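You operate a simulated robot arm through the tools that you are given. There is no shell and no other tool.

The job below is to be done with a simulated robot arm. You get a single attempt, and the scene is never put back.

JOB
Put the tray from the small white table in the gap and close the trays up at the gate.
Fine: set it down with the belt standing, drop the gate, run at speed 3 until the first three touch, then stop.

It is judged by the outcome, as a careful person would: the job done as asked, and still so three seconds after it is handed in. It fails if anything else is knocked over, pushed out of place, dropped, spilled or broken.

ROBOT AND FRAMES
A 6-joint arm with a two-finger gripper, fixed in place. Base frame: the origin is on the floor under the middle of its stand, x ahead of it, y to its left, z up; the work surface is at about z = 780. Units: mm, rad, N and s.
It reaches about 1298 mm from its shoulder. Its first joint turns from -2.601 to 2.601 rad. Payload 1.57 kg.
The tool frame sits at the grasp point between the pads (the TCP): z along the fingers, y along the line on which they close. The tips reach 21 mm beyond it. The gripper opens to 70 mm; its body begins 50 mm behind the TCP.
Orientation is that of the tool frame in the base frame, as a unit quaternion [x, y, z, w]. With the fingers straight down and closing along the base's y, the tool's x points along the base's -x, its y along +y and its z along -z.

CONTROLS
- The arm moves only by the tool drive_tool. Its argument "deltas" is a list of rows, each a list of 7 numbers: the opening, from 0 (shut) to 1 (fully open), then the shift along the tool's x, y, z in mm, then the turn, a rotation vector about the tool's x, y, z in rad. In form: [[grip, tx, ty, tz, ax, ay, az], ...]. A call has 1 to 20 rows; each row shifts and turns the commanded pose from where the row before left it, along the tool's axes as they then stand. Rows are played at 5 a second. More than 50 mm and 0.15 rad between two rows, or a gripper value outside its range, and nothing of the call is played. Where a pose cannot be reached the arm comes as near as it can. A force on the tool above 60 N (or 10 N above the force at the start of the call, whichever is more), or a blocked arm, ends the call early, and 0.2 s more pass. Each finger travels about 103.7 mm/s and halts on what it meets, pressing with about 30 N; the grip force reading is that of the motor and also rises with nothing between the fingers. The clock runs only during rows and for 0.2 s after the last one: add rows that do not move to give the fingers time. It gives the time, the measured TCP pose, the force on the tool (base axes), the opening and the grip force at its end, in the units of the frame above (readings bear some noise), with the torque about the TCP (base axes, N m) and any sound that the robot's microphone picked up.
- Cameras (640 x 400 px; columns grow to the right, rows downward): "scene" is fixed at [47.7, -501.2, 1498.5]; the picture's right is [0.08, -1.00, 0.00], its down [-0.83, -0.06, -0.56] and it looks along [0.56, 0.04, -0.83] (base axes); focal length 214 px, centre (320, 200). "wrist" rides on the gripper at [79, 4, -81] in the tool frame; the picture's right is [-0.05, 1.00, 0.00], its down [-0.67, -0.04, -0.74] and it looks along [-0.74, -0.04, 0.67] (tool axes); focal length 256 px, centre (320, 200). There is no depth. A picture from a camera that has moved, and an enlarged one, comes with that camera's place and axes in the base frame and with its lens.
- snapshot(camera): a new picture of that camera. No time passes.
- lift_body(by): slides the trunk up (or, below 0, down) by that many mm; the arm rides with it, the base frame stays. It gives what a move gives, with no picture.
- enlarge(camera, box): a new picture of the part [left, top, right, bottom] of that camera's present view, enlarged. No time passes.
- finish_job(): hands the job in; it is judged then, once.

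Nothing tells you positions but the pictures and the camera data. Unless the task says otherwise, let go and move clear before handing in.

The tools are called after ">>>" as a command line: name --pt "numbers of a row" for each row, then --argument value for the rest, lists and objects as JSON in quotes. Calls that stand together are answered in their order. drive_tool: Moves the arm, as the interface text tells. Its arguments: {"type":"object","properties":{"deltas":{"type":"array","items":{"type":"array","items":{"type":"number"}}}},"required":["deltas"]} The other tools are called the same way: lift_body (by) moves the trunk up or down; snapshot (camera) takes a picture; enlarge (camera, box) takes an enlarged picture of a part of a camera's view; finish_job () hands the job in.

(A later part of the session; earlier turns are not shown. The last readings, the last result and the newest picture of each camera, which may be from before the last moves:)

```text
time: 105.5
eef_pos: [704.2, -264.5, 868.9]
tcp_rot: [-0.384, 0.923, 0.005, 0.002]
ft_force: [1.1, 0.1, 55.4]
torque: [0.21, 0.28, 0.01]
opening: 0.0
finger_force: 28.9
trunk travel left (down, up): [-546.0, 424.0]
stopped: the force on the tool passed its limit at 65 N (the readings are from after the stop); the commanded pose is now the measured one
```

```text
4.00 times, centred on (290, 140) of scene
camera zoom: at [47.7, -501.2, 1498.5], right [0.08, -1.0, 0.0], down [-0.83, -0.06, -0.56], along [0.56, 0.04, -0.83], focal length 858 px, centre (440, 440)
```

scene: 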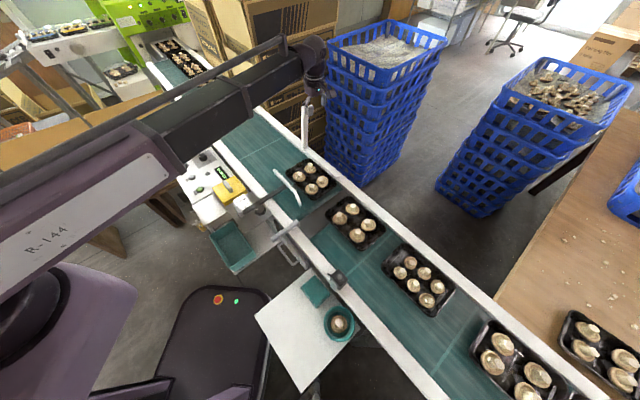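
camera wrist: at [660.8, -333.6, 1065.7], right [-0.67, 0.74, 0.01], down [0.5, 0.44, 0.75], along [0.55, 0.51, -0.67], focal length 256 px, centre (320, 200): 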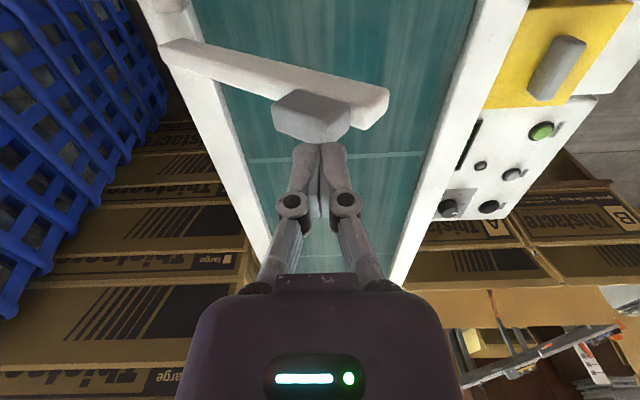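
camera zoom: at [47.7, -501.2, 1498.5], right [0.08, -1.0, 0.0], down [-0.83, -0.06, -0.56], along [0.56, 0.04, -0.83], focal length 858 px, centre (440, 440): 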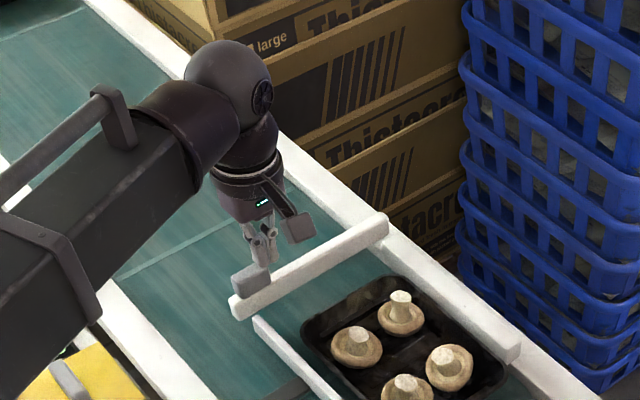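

The gate has reached its stop, since the force rose sharply. I'll release the pressure, lift off, and check that it stays down.

>>> lift_body --by 90

>>> snapshot --camera "wrist"

>>> snapshot --camera "scene"

>>> enlarge --camera "scene" --box '[230, 90, 360, 190]'

```text
time: 106.7
eef_pos: [706.4, -265.3, 954.9]
tcp_rot: [-0.384, 0.923, 0.006, 0.0]
ft_force: [0.7, -0.6, -0.3]
torque: [0.0, 0.03, -0.02]
opening: 0.0
finger_force: 28.8
trunk travel left (down, up): [-636.0, 334.0]
```

```text
taken
camera wrist: at [647.3, -319.3, 1035.0], right [-0.67, 0.74, 0.01], down [0.5, 0.44, 0.75], along [0.55, 0.51, -0.66], focal length 256 px, centre (320, 200)
```

wrist: 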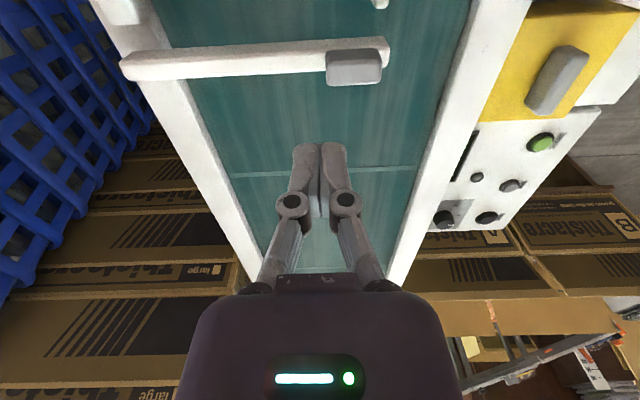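

```text
taken
```

scene: 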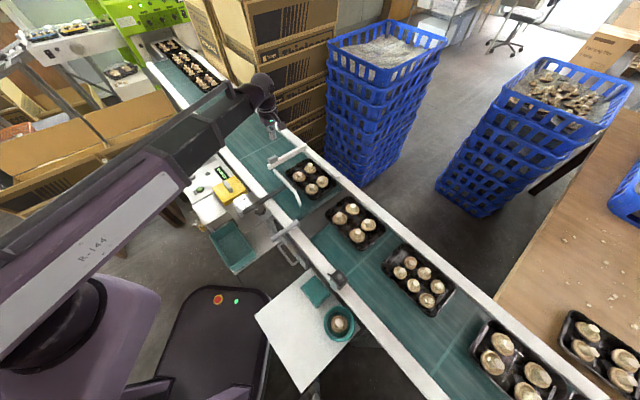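

```text
4.00 times, centred on (295, 140) of scene
camera zoom: at [47.7, -501.2, 1498.5], right [0.08, -1.0, 0.0], down [-0.83, -0.06, -0.56], along [0.56, 0.04, -0.83], focal length 858 px, centre (420, 440)
```

zoom: 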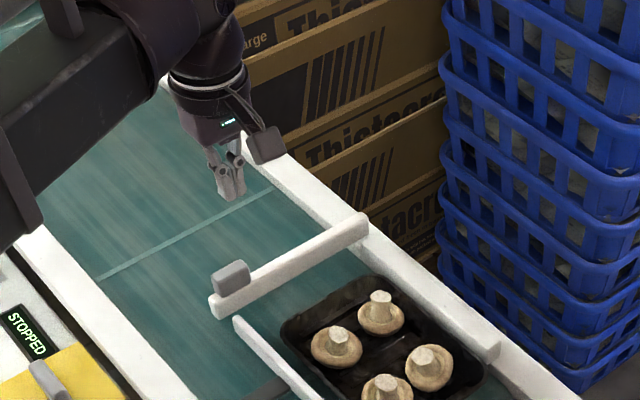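

The gate is fully down across the belt just ahead of T1, and all trays are undisturbed. Next is the speed dial: I'll move the arm over the control panel to read it from close up.

>>> drive_tool --pt "0.3 -20 15 0 0.011 0 0" --pt "0.6 -34 25 0 0 0 0" --pt "1 -36 26 0 0 0 0" --pt "1 -36 26 0 0 0 0" --pt "1 -36 26 0 0 0 0" --pt "1 -36 26 0 0 0 0" --pt "1 -36 26 0 0 0 0" --pt "1 -36 26 0 0 0 0" --pt "1 -34 26 0 0 0 0" --pt "1 -24 18 0 0 0 0" --pt "1 0 0 0 0 0 0"

>>> snapshot --camera "wrist"

>>> snapshot --camera "scene"

```text
time: 109.1
eef_pos: [768.3, 137.7, 955.0]
tcp_rot: [-0.384, 0.923, 0.0, 0.003]
ft_force: [0.2, 0.1, -0.2]
torque: [0.02, -0.03, -0.01]
opening: 69.9
finger_force: 0.1
trunk travel left (down, up): [-636.0, 334.0]
```

```text
taken
camera wrist: at [707.8, 84.0, 1035.0], right [-0.67, 0.74, 0.0], down [0.49, 0.45, 0.75], along [0.56, 0.5, -0.66], focal length 256 px, centre (320, 200)
```

wrist: 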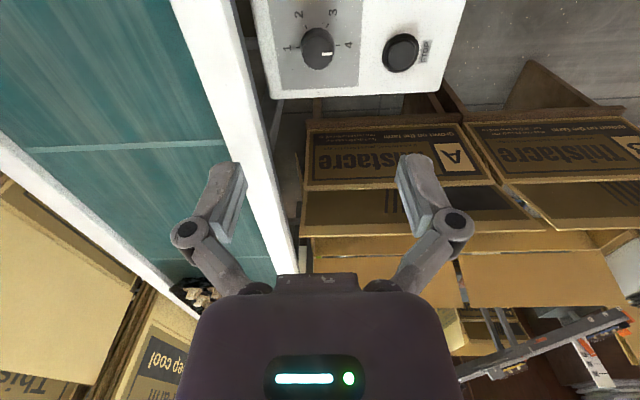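

```text
taken
```

scene: 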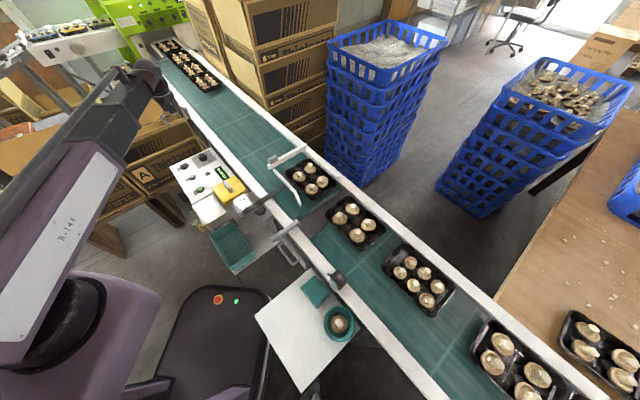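

The dial is now in view from above. I'll zoom in on it and on the STOP button.

>>> enlarge --camera "wrist" --box '[270, 0, 370, 90]'

>>> enlarge --camera "wrist" --box '[0, 0, 640, 10]'

```text
4.44 times, centred on (320, 45) of wrist
camera zoom: at [707.8, 84.0, 1035.0], right [-0.67, 0.74, 0.0], down [0.49, 0.45, 0.75], along [0.56, 0.5, -0.66], focal length 1138 px, centre (320, 889)
```

zoom: 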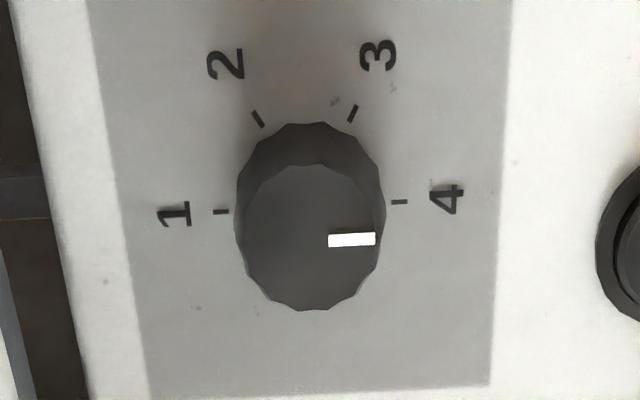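

```text
1.00 times, centred on (320, 5) of wrist (not enlarged: the box is as wide or as high as the picture)
camera zoom: at [707.8, 84.0, 1035.0], right [-0.67, 0.74, 0.0], down [0.49, 0.45, 0.75], along [0.56, 0.5, -0.66], focal length 256 px, centre (320, 395)
```

zoom: 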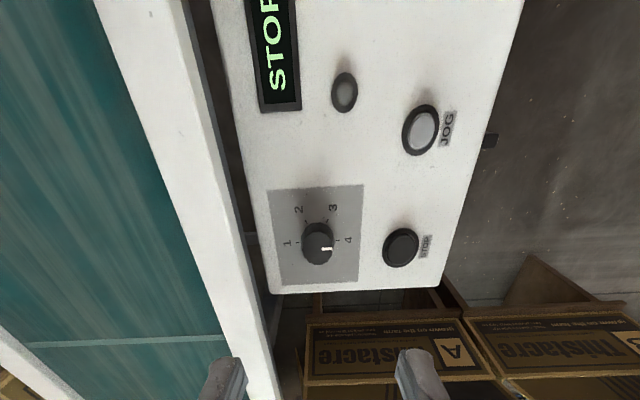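

The pointer is exactly on 4, with marks 60° apart, so I need to turn the knob 60° counter-clockwise (seen from above) to reach 3. The knob is at about (782, 149), roughly 36 mm across and 21 mm tall. I'll pre-rotate the gripper so the turn swings the camera away from the rail.

>>> drive_tool --pt "0.9 0 0 0 0 0 0.1496" --pt "0.8 0 0 0 0 0 0.1496" --pt "0.76 0 0 0 0 0 0.1496" --pt "0.76 0 0 0 0 0 0.1496" --pt "0.76 0 0 0 0 0 0.1496" --pt "0.76 0 0 0 0 0 0.1496" --pt "0.76 0 0 0 0 0 0.1496" --pt "0.76 -10.4 14.2 0 0 0 0" --pt "0.76 0 0 0 0 0 0"

>>> lift_body --by -100

>>> snapshot --camera "wrist"

>>> enlarge --camera "wrist" --box '[0, 0, 640, 10]'

```text
time: 111.1
eef_pos: [781.1, 147.3, 954.0]
tcp_rot: [0.13, 0.992, 0.001, 0.002]
ft_force: [-0.4, -0.3, -0.2]
torque: [0.01, -0.02, -0.03]
opening: 53.4
finger_force: 0.1
trunk travel left (down, up): [-636.0, 334.0]
```

```text
time: 112.4
eef_pos: [781.4, 148.0, 854.6]
tcp_rot: [0.13, 0.992, 0.001, 0.002]
ft_force: [0.7, 0.4, 1.3]
torque: [0.01, 0.03, -0.01]
opening: 53.2
finger_force: 0.0
trunk travel left (down, up): [-536.0, 434.0]
```

```text
taken
camera wrist: at [704.1, 171.7, 935.2], right [0.31, 0.95, 0.0], down [0.63, -0.21, 0.75], along [0.71, -0.23, -0.66], focal length 256 px, centre (320, 200)
```

wrist: 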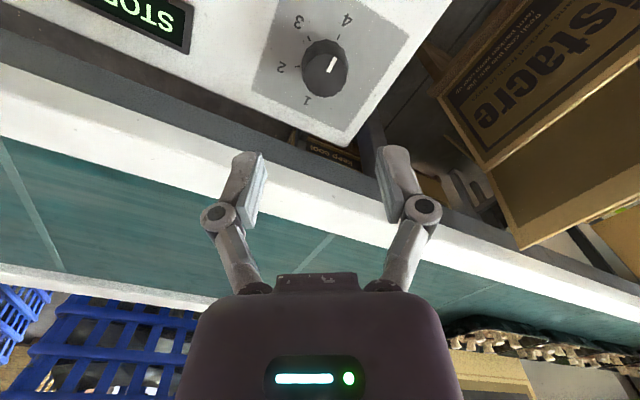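

```text
1.00 times, centred on (320, 5) of wrist (not enlarged: the box is as wide or as high as the picture)
camera zoom: at [704.1, 171.7, 935.2], right [0.31, 0.95, 0.0], down [0.63, -0.21, 0.75], along [0.71, -0.23, -0.66], focal length 256 px, centre (320, 395)
```

zoom: 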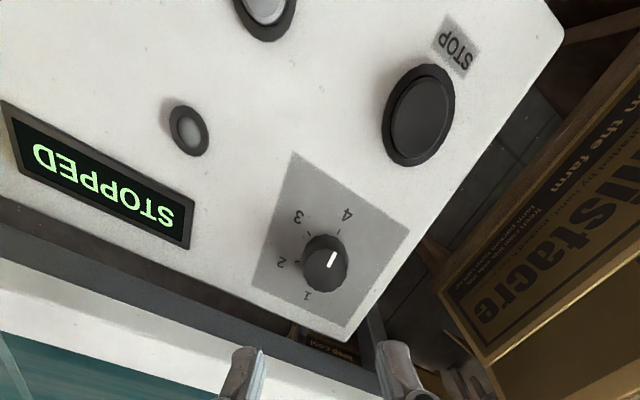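

>>> enlarge --camera "wrist" --box '[260, 0, 400, 100]'

```text
4.00 times, centred on (330, 50) of wrist
camera zoom: at [704.1, 171.7, 935.2], right [0.31, 0.95, 0.0], down [0.63, -0.21, 0.75], along [0.71, -0.23, -0.66], focal length 1024 px, centre (280, 800)
```

zoom: 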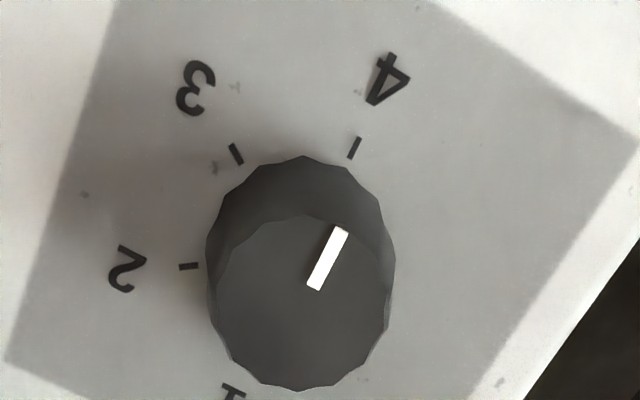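

Triangulation puts the panel surface at z≈706 and the knob centre at (784.5, 150). I'll fine-align and lower around the knob.

>>> drive_tool --pt "0.76 -2.5 2.5 0 0 0 0" --pt "0.76 0 0 0 0 0 0"

>>> lift_body --by -100

>>> snapshot --camera "wrist"

>>> enlarge --camera "wrist" --box '[200, 60, 440, 210]'

```text
time: 113.0
eef_pos: [783.7, 149.8, 854.5]
tcp_rot: [0.129, 0.992, 0.002, 0.001]
ft_force: [0.4, -0.5, -0.4]
torque: [0.03, 0.0, 0.01]
opening: 52.9
finger_force: 0.0
trunk travel left (down, up): [-536.0, 434.0]
```

```text
time: 114.4
eef_pos: [786.0, 150.4, 753.8]
tcp_rot: [0.129, 0.992, 0.002, 0.002]
ft_force: [0.0, 0.1, 0.3]
torque: [-0.01, 0.05, 0.02]
opening: 52.9
finger_force: 0.1
trunk travel left (down, up): [-436.0, 534.0]
```

```text
taken
camera wrist: at [707.2, 173.5, 835.2], right [0.31, 0.95, 0.0], down [0.63, -0.21, 0.75], along [0.71, -0.23, -0.66], focal length 256 px, centre (320, 200)
```

wrist: 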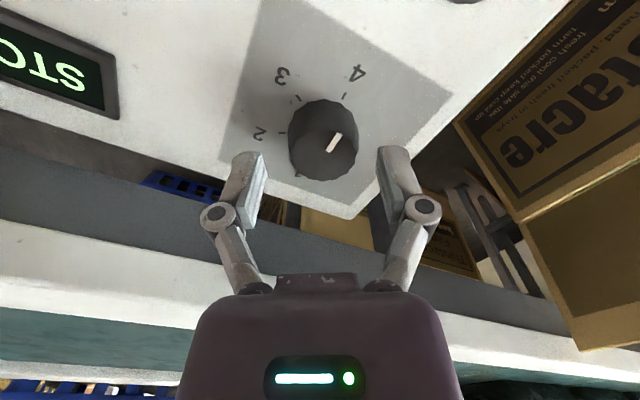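

```text
2.67 times, centred on (320, 135) of wrist
camera zoom: at [707.2, 173.5, 835.2], right [0.31, 0.95, 0.0], down [0.63, -0.21, 0.75], along [0.71, -0.23, -0.66], focal length 683 px, centre (320, 373)
```

zoom: 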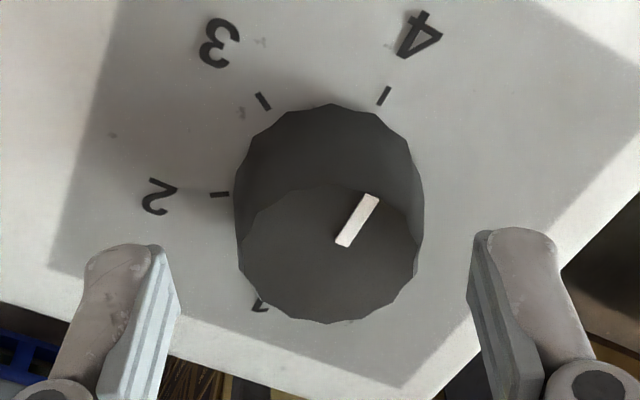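

The knob sits centred between the fingers. I'll lower to grip height and close gently on it.

>>> lift_body --by -18

>>> lift_body --by -5

>>> enlarge --camera "wrist" --box '[200, 80, 440, 230]'

```text
time: 115.0
eef_pos: [784.2, 148.8, 736.7]
tcp_rot: [0.128, 0.992, 0.001, 0.002]
ft_force: [0.5, -0.8, -0.1]
torque: [0.03, 0.0, 0.04]
opening: 53.1
finger_force: 0.1
trunk travel left (down, up): [-418.0, 552.0]
```

```text
time: 115.6
eef_pos: [784.4, 149.7, 730.1]
tcp_rot: [0.128, 0.992, 0.001, 0.002]
ft_force: [-0.7, 0.0, -0.4]
torque: [-0.03, 0.01, 0.0]
opening: 53.1
finger_force: 0.0
trunk travel left (down, up): [-413.0, 557.0]
```

```text
2.67 times, centred on (320, 155) of wrist
camera zoom: at [707.2, 173.5, 812.1], right [0.31, 0.95, 0.0], down [0.63, -0.21, 0.75], along [0.71, -0.23, -0.66], focal length 683 px, centre (320, 320)
```

zoom: 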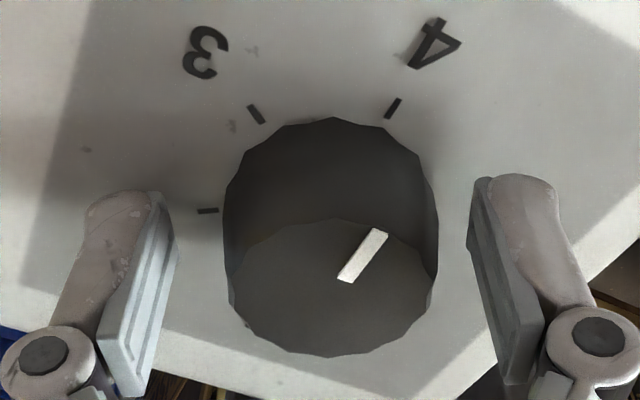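

>>> drive_tool --pt "0.6 0 0 0 0 0 0" --pt "0.5 0 0 0 0 0 0" --pt "0.4 0 0 0 0 0 0" --pt "0.3 0 0 0 0 0 0" --pt "0.3 0 0 0 0 0 0"

>>> enlarge --camera "wrist" --box '[200, 80, 440, 230]'

```text
time: 116.8
eef_pos: [784.8, 151.4, 731.5]
tcp_rot: [0.128, 0.992, 0.003, 0.003]
ft_force: [7.3, 17.6, 8.6]
torque: [0.71, 0.11, 0.08]
opening: 37.4
finger_force: 32.0
trunk travel left (down, up): [-413.0, 557.0]
```

```text
2.67 times, centred on (320, 155) of wrist
camera zoom: at [707.4, 174.9, 812.3], right [0.31, 0.95, 0.01], down [0.63, -0.21, 0.75], along [0.71, -0.23, -0.66], focal length 683 px, centre (320, 320)
```

zoom: 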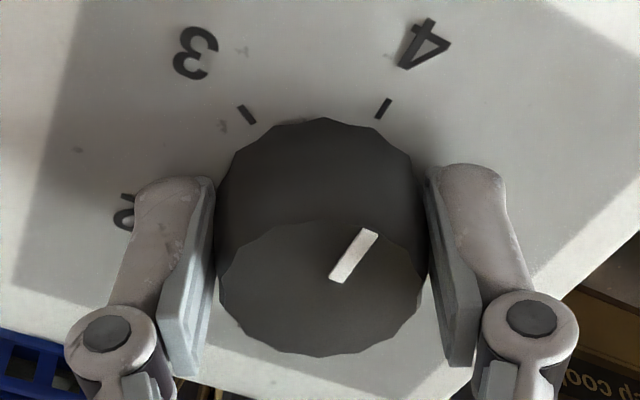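

It's gripped, with a small side load from a slight offset. I'll relieve that before turning.

>>> drive_tool --pt "0.3 0 1.5 0 0 0 0" --pt "0.3 0 0 0 0 0 0"

>>> lift_body --by 2

```text
time: 117.4
eef_pos: [783.7, 151.4, 731.7]
tcp_rot: [0.129, 0.992, 0.001, 0.002]
ft_force: [5.8, 8.6, 9.8]
torque: [0.44, -0.34, 0.15]
opening: 37.2
finger_force: 32.2
trunk travel left (down, up): [-413.0, 557.0]
```

```text
time: 117.9
eef_pos: [784.6, 151.9, 731.8]
tcp_rot: [0.129, 0.992, 0.001, 0.0]
ft_force: [-4.0, 5.4, -21.0]
torque: [-0.05, -0.32, 0.18]
opening: 37.3
finger_force: 32.1
trunk travel left (down, up): [-415.0, 555.0]
```

>>> lift_body --by -1

>>> drive_tool --pt "0.3 0 0 0 0 0 -0.1" --pt "0.3 0 0 0 0 0 -0.1" --pt "0.3 0 0 0 0 0 -0.1"

>>> enlarge --camera "wrist" --box '[200, 80, 440, 230]'

```text
time: 118.4
eef_pos: [785.1, 151.6, 732.1]
tcp_rot: [0.129, 0.992, 0.001, 0.001]
ft_force: [-4.2, 2.5, -11.8]
torque: [0.07, 0.87, 0.19]
opening: 37.1
finger_force: 32.1
trunk travel left (down, up): [-414.0, 556.0]
```

```text
time: 119.2
eef_pos: [784.6, 151.0, 732.5]
tcp_rot: [-0.021, 1.0, 0.001, 0.001]
ft_force: [-7.4, -2.5, -13.5]
torque: [-0.22, 0.58, -0.06]
opening: 37.1
finger_force: 31.5
trunk travel left (down, up): [-414.0, 556.0]
```

```text
2.67 times, centred on (320, 155) of wrist
camera zoom: at [703.8, 151.0, 812.6], right [0.01, 1.0, 0.0], down [0.66, -0.01, 0.75], along [0.75, -0.01, -0.66], focal length 683 px, centre (320, 320)
```

zoom: 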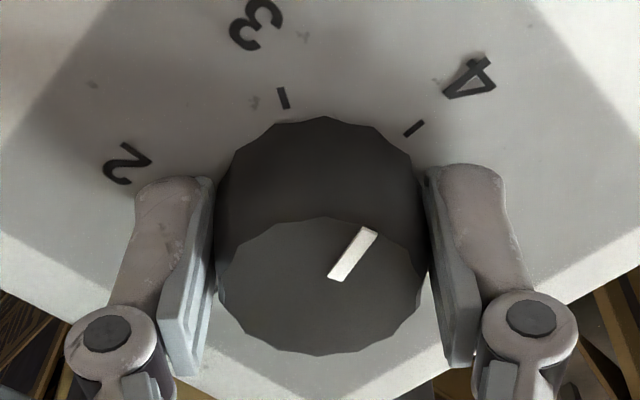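

The knob is turning with the gripper. I'll continue through to the 3 mark.

>>> drive_tool --pt "0.3 0 0 0 0 0 -0.11" --pt "0.3 0 0 0 0 0 -0.11" --pt "0.3 0 0 0 0 0 -0.11" --pt "0.3 0 0 0 0 0 -0.11" --pt "0.3 0 0 0 0 0 -0.11" --pt "0.3 0 0 0 0 0 -0.11" --pt "0.3 0 0 0 0 0 -0.087" --pt "0.3 0 0 0 0 0 0"

>>> enlarge --camera "wrist" --box '[200, 80, 440, 230]'

>>> enlarge --camera "scene" --box '[160, 140, 250, 200]'

```text
time: 121.0
eef_pos: [785.8, 148.8, 731.7]
tcp_rot: [-0.384, 0.923, 0.0, 0.003]
ft_force: [-3.3, -22.4, -9.9]
torque: [-0.31, 0.0, -0.01]
opening: 36.8
finger_force: 31.8
trunk travel left (down, up): [-414.0, 556.0]
```

```text
2.67 times, centred on (320, 155) of wrist
camera zoom: at [725.1, 95.6, 812.8], right [-0.67, 0.74, 0.0], down [0.49, 0.45, 0.75], along [0.56, 0.5, -0.66], focal length 683 px, centre (320, 320)
```

zoom: 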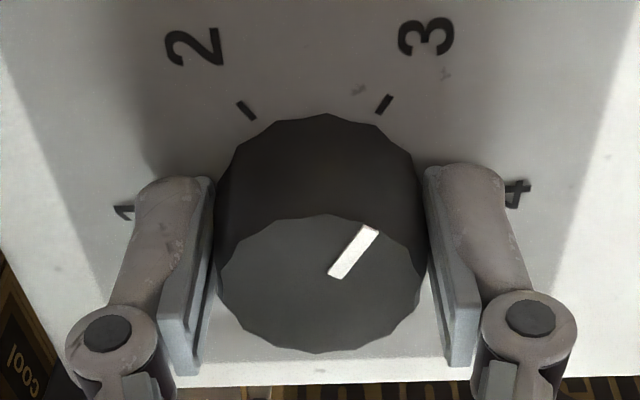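

```text
6.67 times, centred on (205, 170) of scene
camera zoom: at [47.7, -501.2, 1498.5], right [0.08, -1.0, 0.0], down [-0.83, -0.06, -0.56], along [0.56, 0.04, -0.83], focal length 1430 px, centre (1087, 400)
```

zoom: 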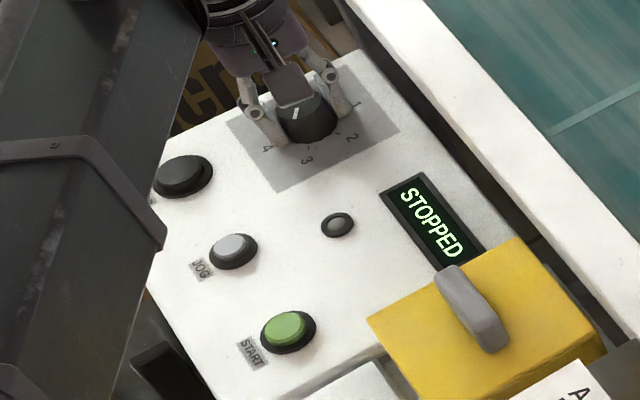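

The tool has turned exactly 60°. I'll release the knob, rise and read the pointer.

>>> drive_tool --pt "0.6 0 0 0 0 0 0" --pt "0.76 0 0 0 0 0 0" --pt "0.76 0 0 0 0 0 0"

>>> lift_body --by 120

>>> enlarge --camera "wrist" --box '[260, 0, 400, 100]'

>>> enlarge --camera "wrist" --box '[0, 0, 640, 10]'

>>> enlarge --camera "scene" --box '[180, 140, 240, 190]'

```text
time: 121.8
eef_pos: [785.4, 150.6, 732.2]
tcp_rot: [-0.384, 0.923, 0.001, 0.003]
ft_force: [-0.6, 0.5, -0.1]
torque: [0.02, 0.02, -0.01]
opening: 53.4
finger_force: 0.1
trunk travel left (down, up): [-414.0, 556.0]
```

```text
time: 123.3
eef_pos: [784.0, 151.2, 852.9]
tcp_rot: [-0.384, 0.923, 0.0, 0.003]
ft_force: [0.2, 0.1, 0.1]
torque: [0.01, -0.01, 0.01]
opening: 53.4
finger_force: 0.0
trunk travel left (down, up): [-534.0, 436.0]
```

```text
4.00 times, centred on (330, 50) of wrist
camera zoom: at [724.3, 97.5, 932.9], right [-0.67, 0.74, 0.0], down [0.49, 0.45, 0.75], along [0.56, 0.5, -0.66], focal length 1024 px, centre (280, 800)
```

zoom: 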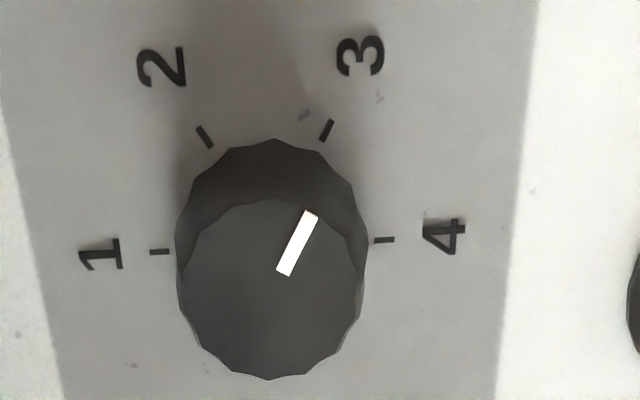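

```text
1.00 times, centred on (320, 5) of wrist (not enlarged: the box is as wide or as high as the picture)
camera zoom: at [724.3, 97.5, 932.9], right [-0.67, 0.74, 0.0], down [0.49, 0.45, 0.75], along [0.56, 0.5, -0.66], focal length 256 px, centre (320, 395)
```

zoom: 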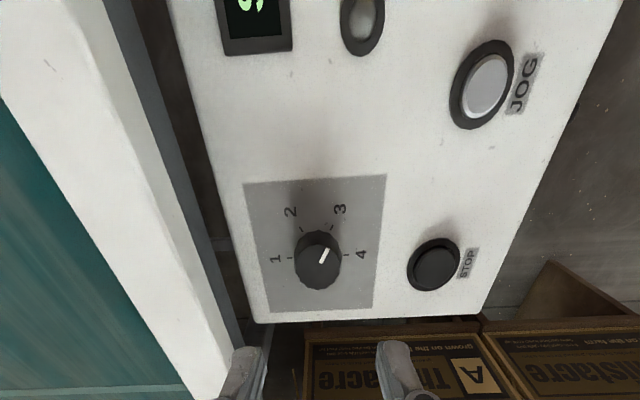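

```text
8.00 times, centred on (210, 165) of scene
camera zoom: at [47.7, -501.2, 1498.5], right [0.08, -1.0, 0.0], down [-0.83, -0.06, -0.56], along [0.56, 0.04, -0.83], focal length 1716 px, centre (1200, 480)
```

zoom: 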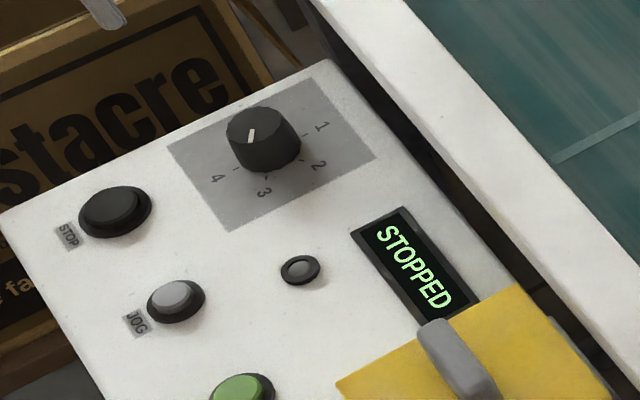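

The pointer lines up with the 3 mark to within about a degree. Next I'll look at the START and STOP buttons up close before pressing anything.

>>> drive_tool --pt "0.6 30 16 0 0 0 0" --pt "0.3 36 20 0 0 0 0" --pt "0 36 20 0 0 0 0" --pt "0 36 20 0 0 0 0" --pt "0 41 21 0 0 0 0" --pt "0 0 0 0 0 0 0"

>>> enlarge --camera "wrist" --box '[0, 0, 640, 10]'

>>> enlarge --camera "wrist" --box '[220, 0, 420, 120]'

```text
time: 124.7
eef_pos: [589.1, 91.6, 852.0]
tcp_rot: [-0.384, 0.923, 0.0, 0.003]
ft_force: [0.5, -0.4, -0.5]
torque: [0.01, -0.01, -0.03]
opening: 0.0
finger_force: 28.4
trunk travel left (down, up): [-534.0, 436.0]
```

```text
1.00 times, centred on (320, 5) of wrist (not enlarged: the box is as wide or as high as the picture)
camera zoom: at [529.2, 38.8, 933.1], right [-0.67, 0.74, 0.0], down [0.49, 0.45, 0.75], along [0.56, 0.5, -0.66], focal length 256 px, centre (320, 395)
```

zoom: 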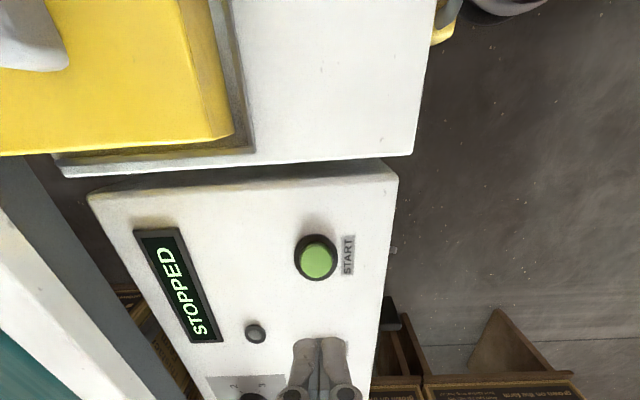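

```text
3.20 times, centred on (320, 60) of wrist
camera zoom: at [529.2, 38.8, 933.1], right [-0.67, 0.74, 0.0], down [0.49, 0.45, 0.75], along [0.56, 0.5, -0.66], focal length 819 px, centre (320, 648)
```

zoom: 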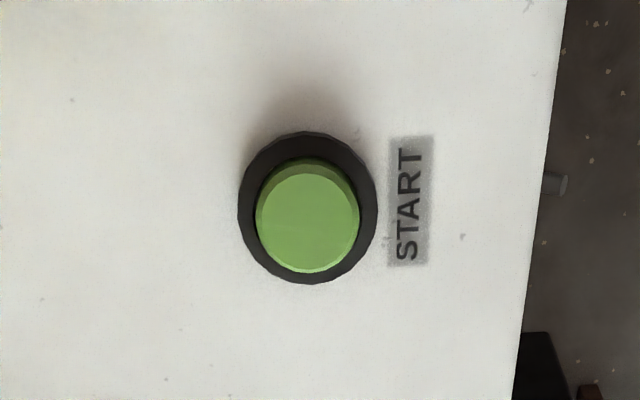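

START is a 25 mm cap standing about 5 mm proud of its ring, at (591, 91). Before pressing I want STOP's exact position, so I'll hop over it to verify and then come back.

>>> drive_tool --pt "0 -46.5 -1 0 0 0 0" --pt "0 -46.5 -1 0 0 0 0" --pt "0 -46.5 0 0 0 0 0" --pt "0 -46 0 0 0 0 0" --pt "0 0 0 0 0 0 0"

>>> enlarge --camera "wrist" --box '[220, 0, 420, 120]'

>>> enlarge --camera "wrist" --box '[0, 0, 640, 10]'

```text
time: 125.9
eef_pos: [720.3, 222.3, 852.6]
tcp_rot: [-0.384, 0.923, 0.0, 0.002]
ft_force: [0.5, -0.2, -0.9]
torque: [-0.03, -0.03, -0.02]
opening: 0.0
finger_force: 29.4
trunk travel left (down, up): [-534.0, 436.0]
```

```text
3.20 times, centred on (320, 60) of wrist
camera zoom: at [660.1, 169.2, 933.0], right [-0.67, 0.74, 0.0], down [0.49, 0.45, 0.75], along [0.56, 0.5, -0.66], focal length 819 px, centre (320, 648)
```

zoom: 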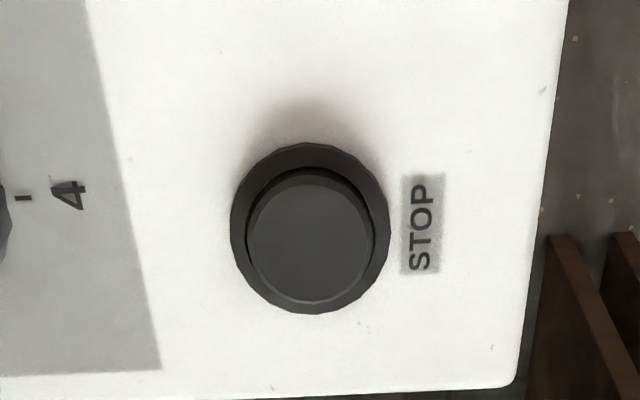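

```text
1.00 times, centred on (320, 5) of wrist (not enlarged: the box is as wide or as high as the picture)
camera zoom: at [660.1, 169.2, 933.0], right [-0.67, 0.74, 0.0], down [0.49, 0.45, 0.75], along [0.56, 0.5, -0.66], focal length 256 px, centre (320, 395)
```

zoom: 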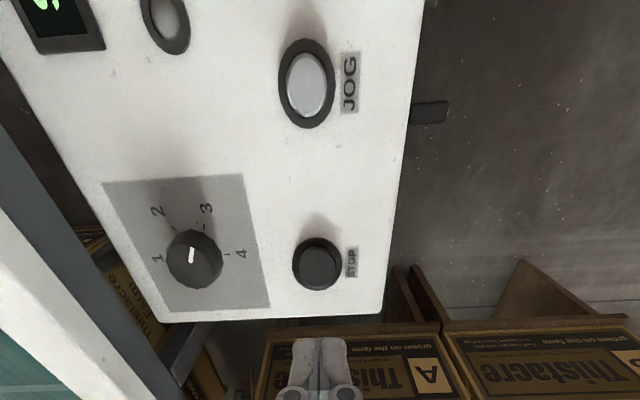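

STOP is at (724, 225), directly along the line, 189 mm from START. I'll return to START and hover just above the cap.

>>> drive_tool --pt "0 46.2 -0.5 0 0 0 0" --pt "0 46.1 -0.5 0 0 0 0" --pt "0 46.1 0 0 0 0 0" --pt "0 46.1 0 0 0 0 0" --pt "0 0 0 0 0 0 0"

>>> lift_body --by -100

>>> lift_body --by -8

>>> enlarge --camera "wrist" --box '[220, 80, 420, 200]'

>>> snapshot --camera "scene"

>>> enlarge --camera "scene" --box '[180, 145, 280, 215]'

```text
time: 127.1
eef_pos: [590.8, 91.1, 853.6]
tcp_rot: [-0.385, 0.923, 0.001, 0.003]
ft_force: [-0.9, 0.4, 1.0]
torque: [0.03, 0.0, 0.04]
opening: 0.2
finger_force: 28.7
trunk travel left (down, up): [-534.0, 436.0]
```

```text
time: 128.4
eef_pos: [591.2, 91.3, 751.8]
tcp_rot: [-0.385, 0.923, -0.001, 0.002]
ft_force: [0.3, -0.5, -0.5]
torque: [0.0, 0.03, 0.02]
opening: 0.1
finger_force: 28.6
trunk travel left (down, up): [-434.0, 536.0]
```

```text
time: 129.0
eef_pos: [592.0, 92.7, 745.4]
tcp_rot: [-0.385, 0.923, 0.001, 0.003]
ft_force: [-0.3, -0.5, 0.0]
torque: [0.0, 0.02, 0.02]
opening: 0.1
finger_force: 28.1
trunk travel left (down, up): [-426.0, 544.0]
```

```text
3.20 times, centred on (320, 140) of wrist
camera zoom: at [531.4, 37.7, 825.0], right [-0.67, 0.74, 0.0], down [0.49, 0.45, 0.75], along [0.56, 0.5, -0.66], focal length 819 px, centre (320, 392)
```

zoom: 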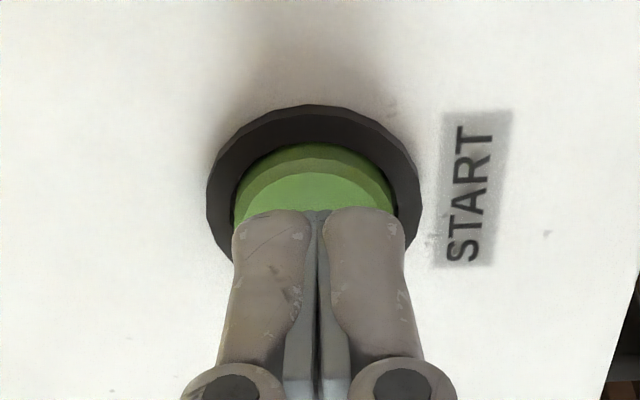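

```text
taken
```

scene: 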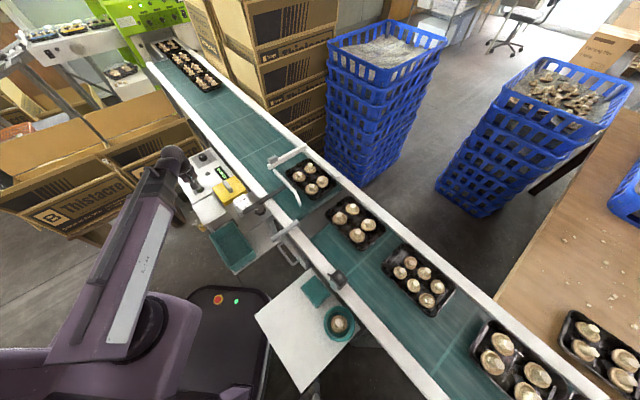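

```text
5.71 times, centred on (230, 180) of scene
camera zoom: at [47.7, -501.2, 1498.5], right [0.08, -1.0, 0.0], down [-0.83, -0.06, -0.56], along [0.56, 0.04, -0.83], focal length 1226 px, centre (834, 314)
```

zoom: 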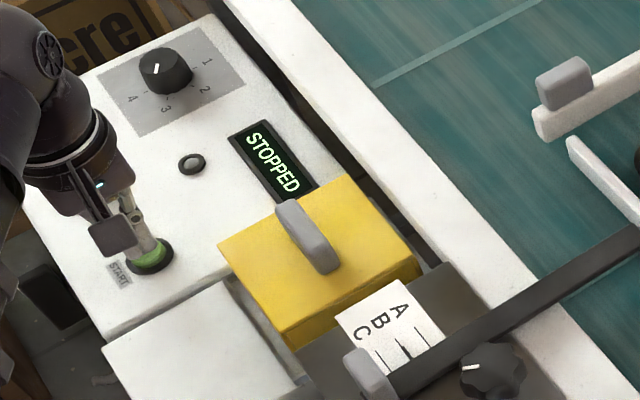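

Everything is in position: tray placed, gate down, dial at 3, display STOPPED. I'll press START now.

>>> lift_body --by -12

>>> snapshot --camera "scene"

>>> enlarge --camera "scene" --box '[180, 145, 280, 215]'

```text
time: 129.6
eef_pos: [591.6, 92.0, 733.1]
tcp_rot: [-0.384, 0.923, 0.0, 0.003]
ft_force: [1.8, -0.2, 8.8]
torque: [-0.02, -0.04, 0.02]
opening: 6.0
finger_force: 28.5
trunk travel left (down, up): [-414.0, 556.0]
heard: click
```

```text
taken
```

scene: 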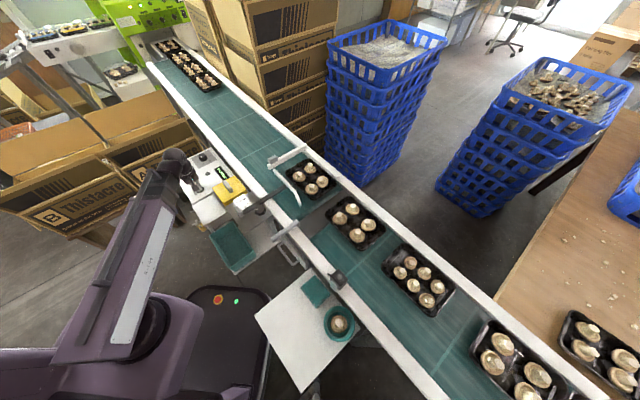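

```text
5.71 times, centred on (230, 180) of scene
camera zoom: at [47.7, -501.2, 1498.5], right [0.08, -1.0, 0.0], down [-0.83, -0.06, -0.56], along [0.56, 0.04, -0.83], focal length 1226 px, centre (834, 314)
```

zoom: 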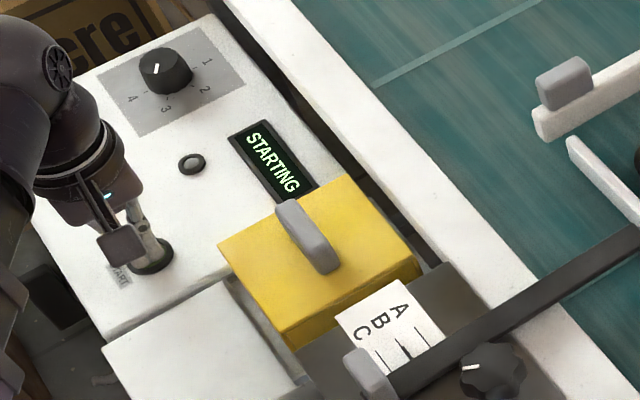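

It clicked and the display reads "STARTING". I'll move to hover over STOP straight away.

>>> lift_body --by 12

>>> drive_tool --pt "0 -47.3 0 0 0 0 0" --pt "0 -47.3 0 0 0 0 0" --pt "0 -47.2 0 0 0 0 0" --pt "0 -47.2 0 0 0 0 0"

>>> snapshot --camera "scene"

>>> enlarge --camera "scene" --box '[180, 145, 280, 215]'

>>> enlarge --camera "wrist" --box '[220, 80, 420, 200]'

```text
time: 130.2
eef_pos: [591.9, 91.3, 744.8]
tcp_rot: [-0.384, 0.923, 0.0, 0.003]
ft_force: [0.1, -0.3, -1.0]
torque: [0.04, -0.02, 0.02]
opening: 0.0
finger_force: 28.6
trunk travel left (down, up): [-426.0, 544.0]
```

```text
time: 131.2
eef_pos: [724.1, 226.3, 742.9]
tcp_rot: [-0.384, 0.923, 0.0, 0.003]
ft_force: [-1.1, -0.5, -0.6]
torque: [0.01, 0.0, -0.02]
opening: 0.0
finger_force: 28.8
trunk travel left (down, up): [-426.0, 544.0]
```

```text
taken
```

scene: 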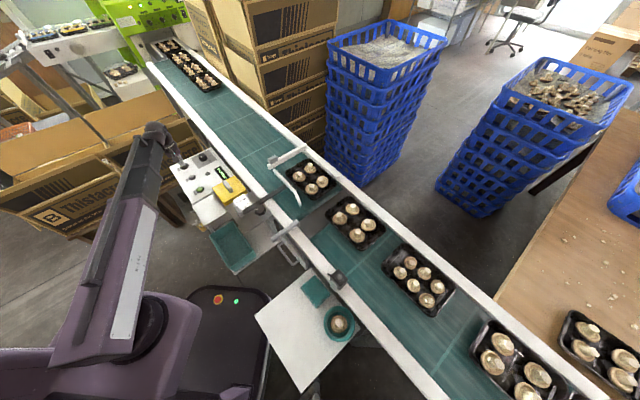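

```text
5.71 times, centred on (230, 180) of scene
camera zoom: at [47.7, -501.2, 1498.5], right [0.08, -1.0, 0.0], down [-0.83, -0.06, -0.56], along [0.56, 0.04, -0.83], focal length 1226 px, centre (834, 314)
```

zoom: 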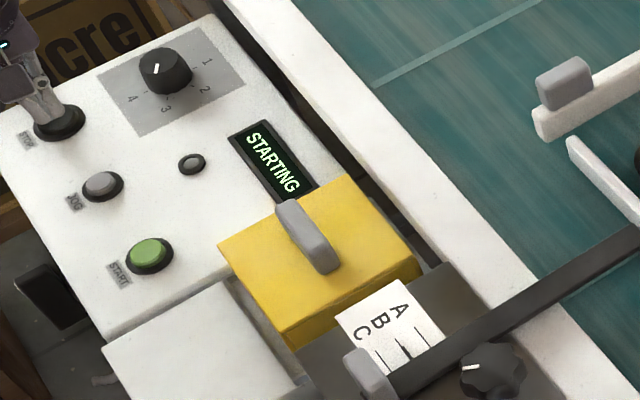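

```text
3.20 times, centred on (320, 140) of wrist
camera zoom: at [664.6, 172.0, 825.0], right [-0.67, 0.74, 0.0], down [0.49, 0.45, 0.75], along [0.56, 0.5, -0.66], focal length 819 px, centre (320, 392)
```

zoom: 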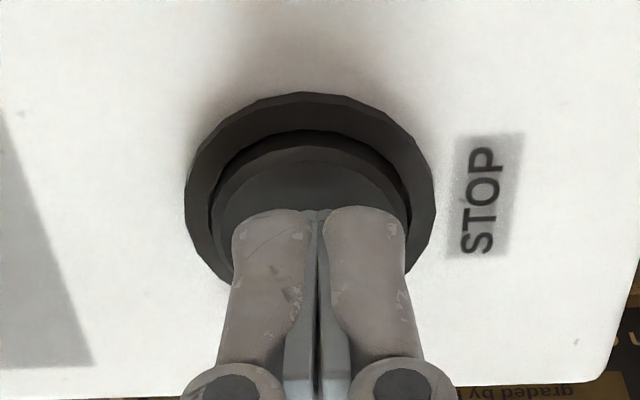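

The belt hasn't started yet, and I'm already hovering over STOP. I'll wait in short steps and watch.

>>> drive_tool --pt "0 0 0 0 0 0 0" --pt "0 0 0 0 0 0 0"

>>> snapshot --camera "scene"

>>> enlarge --camera "scene" --box '[200, 140, 480, 320]'

```text
time: 131.8
eef_pos: [724.1, 225.3, 744.8]
tcp_rot: [-0.384, 0.923, 0.0, 0.003]
ft_force: [0.4, -0.3, -0.1]
torque: [0.01, -0.01, 0.0]
opening: 0.1
finger_force: 29.0
trunk travel left (down, up): [-426.0, 544.0]
```

```text
taken
```

scene: 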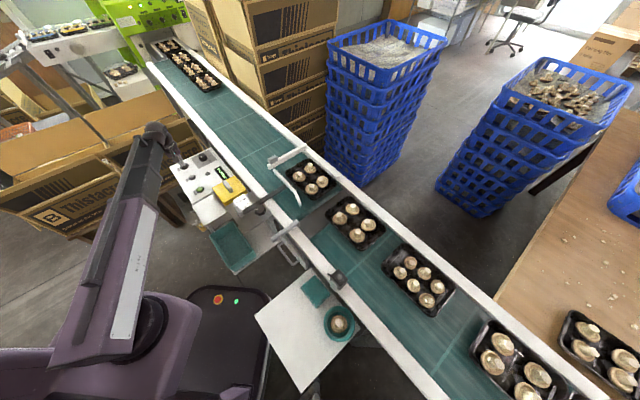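

```text
2.22 times, centred on (340, 230) of scene
camera zoom: at [47.7, -501.2, 1498.5], right [0.08, -1.0, 0.0], down [-0.83, -0.06, -0.56], along [0.56, 0.04, -0.83], focal length 477 px, centre (276, 133)
```

zoom: 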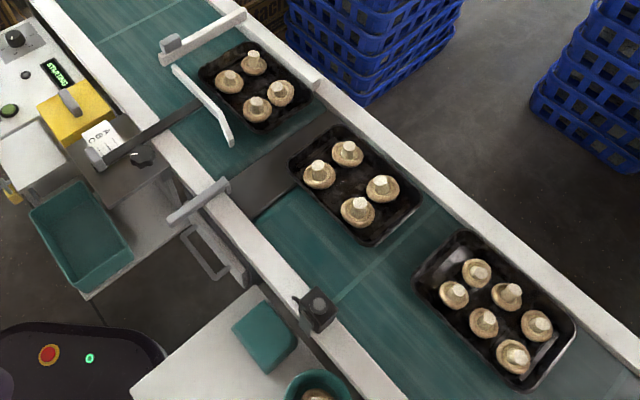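

>>> drive_tool --pt "0 0 0 0 0 0 0" --pt "0 0 0 0 0 0 0"

>>> enlarge --camera "scene" --box '[200, 140, 480, 320]'

```text
time: 132.4
eef_pos: [724.1, 225.1, 745.0]
tcp_rot: [-0.385, 0.923, 0.001, 0.003]
ft_force: [-0.6, -0.2, -0.9]
torque: [0.0, 0.0, 0.01]
opening: 0.2
finger_force: 28.3
trunk travel left (down, up): [-426.0, 544.0]
```

```text
2.22 times, centred on (340, 230) of scene
camera zoom: at [47.7, -501.2, 1498.5], right [0.08, -1.0, 0.0], down [-0.83, -0.06, -0.56], along [0.56, 0.04, -0.83], focal length 477 px, centre (276, 133)
```

zoom: 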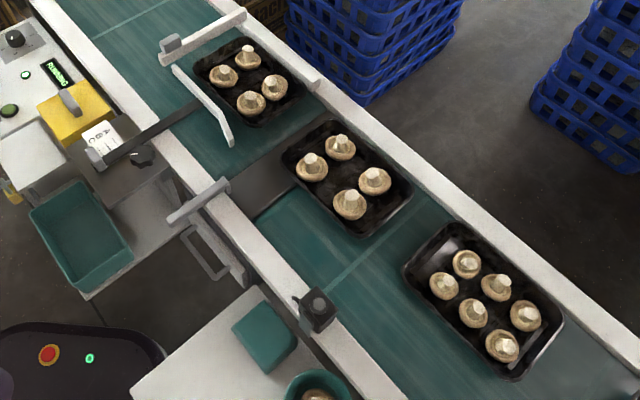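

The display now shows running, and the trays have moved about 17 mm. I'll take short steps to measure the speed.

>>> drive_tool --pt "0 0 0 0 0 0 0"

>>> enlarge --camera "scene" --box '[200, 140, 480, 320]'

```text
time: 132.8
eef_pos: [725.4, 224.4, 743.4]
tcp_rot: [-0.385, 0.923, -0.001, 0.003]
ft_force: [0.8, -0.2, -0.5]
torque: [-0.02, -0.03, 0.02]
opening: 0.0
finger_force: 28.9
trunk travel left (down, up): [-426.0, 544.0]
```

```text
2.22 times, centred on (340, 230) of scene
camera zoom: at [47.7, -501.2, 1498.5], right [0.08, -1.0, 0.0], down [-0.83, -0.06, -0.56], along [0.56, 0.04, -0.83], focal length 477 px, centre (276, 133)
```

zoom: 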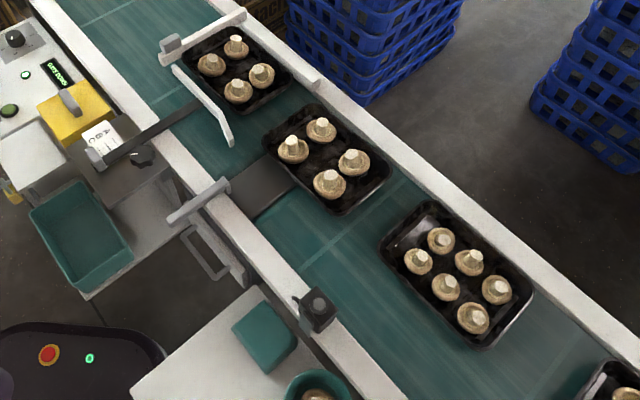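

The belt is running at about 112 mm/s, so the third tray should touch around t≈134.3 s. I'll step toward that and keep checking.

>>> drive_tool --pt "0 0 0 0 0 0 0" --pt "0 0 0 0 0 0 0"

>>> enlarge --camera "scene" --box '[200, 140, 480, 320]'

```text
time: 133.4
eef_pos: [724.2, 224.0, 743.4]
tcp_rot: [-0.385, 0.923, 0.001, 0.003]
ft_force: [0.1, 0.2, -0.1]
torque: [-0.01, 0.03, -0.04]
opening: 0.0
finger_force: 28.4
trunk travel left (down, up): [-426.0, 544.0]
```

```text
2.22 times, centred on (340, 230) of scene
camera zoom: at [47.7, -501.2, 1498.5], right [0.08, -1.0, 0.0], down [-0.83, -0.06, -0.56], along [0.56, 0.04, -0.83], focal length 477 px, centre (276, 133)
```

zoom: 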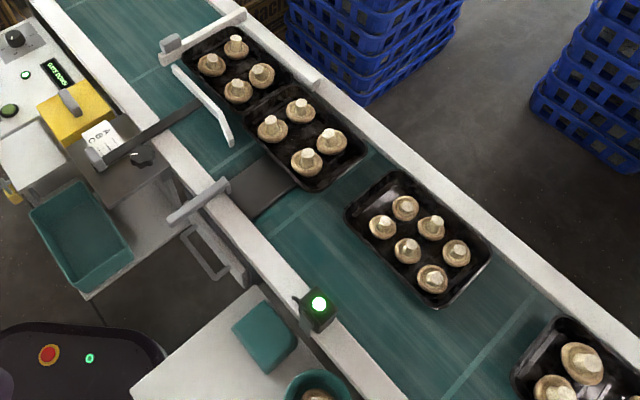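

T1 is at the gate, the new tray has reached it, and T2 is about 55 mm behind. I'll wait two more short steps and then press STOP.

>>> drive_tool --pt "0 0 0 0 0 0 0" --pt "0 0 0 0 0 0 0"

>>> enlarge --camera "scene" --box '[200, 140, 480, 320]'

```text
time: 134.0
eef_pos: [725.1, 226.1, 743.9]
tcp_rot: [-0.384, 0.923, 0.001, 0.002]
ft_force: [0.4, -0.2, 0.2]
torque: [0.0, -0.03, 0.0]
opening: 0.0
finger_force: 29.3
trunk travel left (down, up): [-426.0, 544.0]
```

```text
2.22 times, centred on (340, 230) of scene
camera zoom: at [47.7, -501.2, 1498.5], right [0.08, -1.0, 0.0], down [-0.83, -0.06, -0.56], along [0.56, 0.04, -0.83], focal length 477 px, centre (276, 133)
```

zoom: 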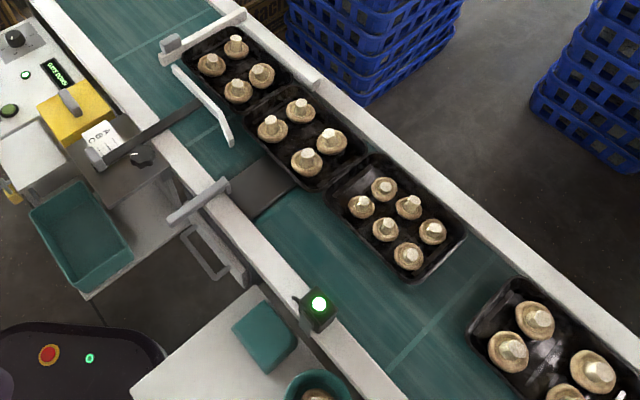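

The first three trays are together. Pressing STOP now.

>>> lift_body --by -12

>>> enlarge --camera "scene" --box '[200, 140, 480, 320]'

>>> enlarge --camera "scene" --box '[180, 145, 280, 215]'

```text
time: 134.6
eef_pos: [723.7, 224.9, 732.6]
tcp_rot: [-0.384, 0.923, 0.0, 0.003]
ft_force: [1.9, 0.9, 8.2]
torque: [-0.02, -0.02, 0.0]
opening: 5.9
finger_force: 28.4
trunk travel left (down, up): [-414.0, 556.0]
heard: click
```

```text
2.22 times, centred on (340, 230) of scene
camera zoom: at [47.7, -501.2, 1498.5], right [0.08, -1.0, 0.0], down [-0.83, -0.06, -0.56], along [0.56, 0.04, -0.83], focal length 477 px, centre (276, 133)
```

zoom: 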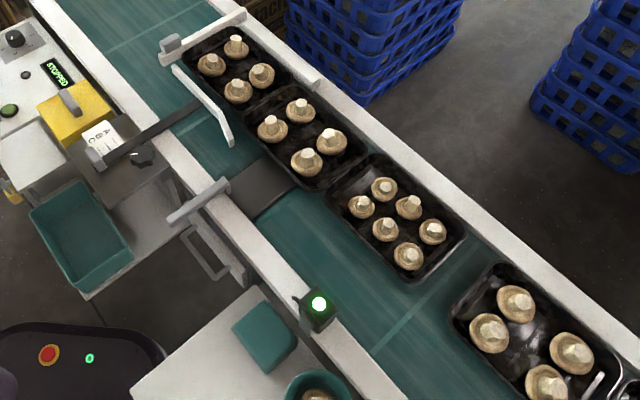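

```text
5.71 times, centred on (230, 180) of scene
camera zoom: at [47.7, -501.2, 1498.5], right [0.08, -1.0, 0.0], down [-0.83, -0.06, -0.56], along [0.56, 0.04, -0.83], focal length 1226 px, centre (834, 314)
```

zoom: 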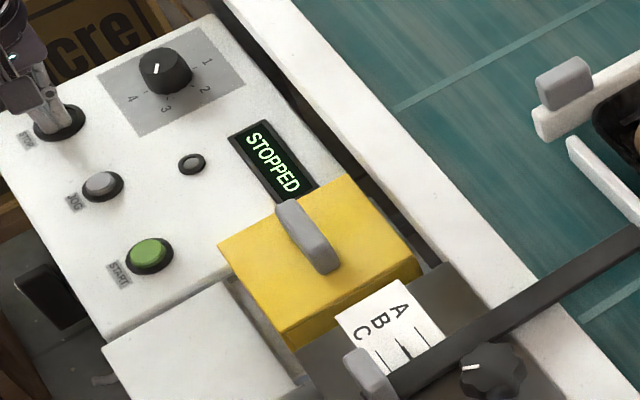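

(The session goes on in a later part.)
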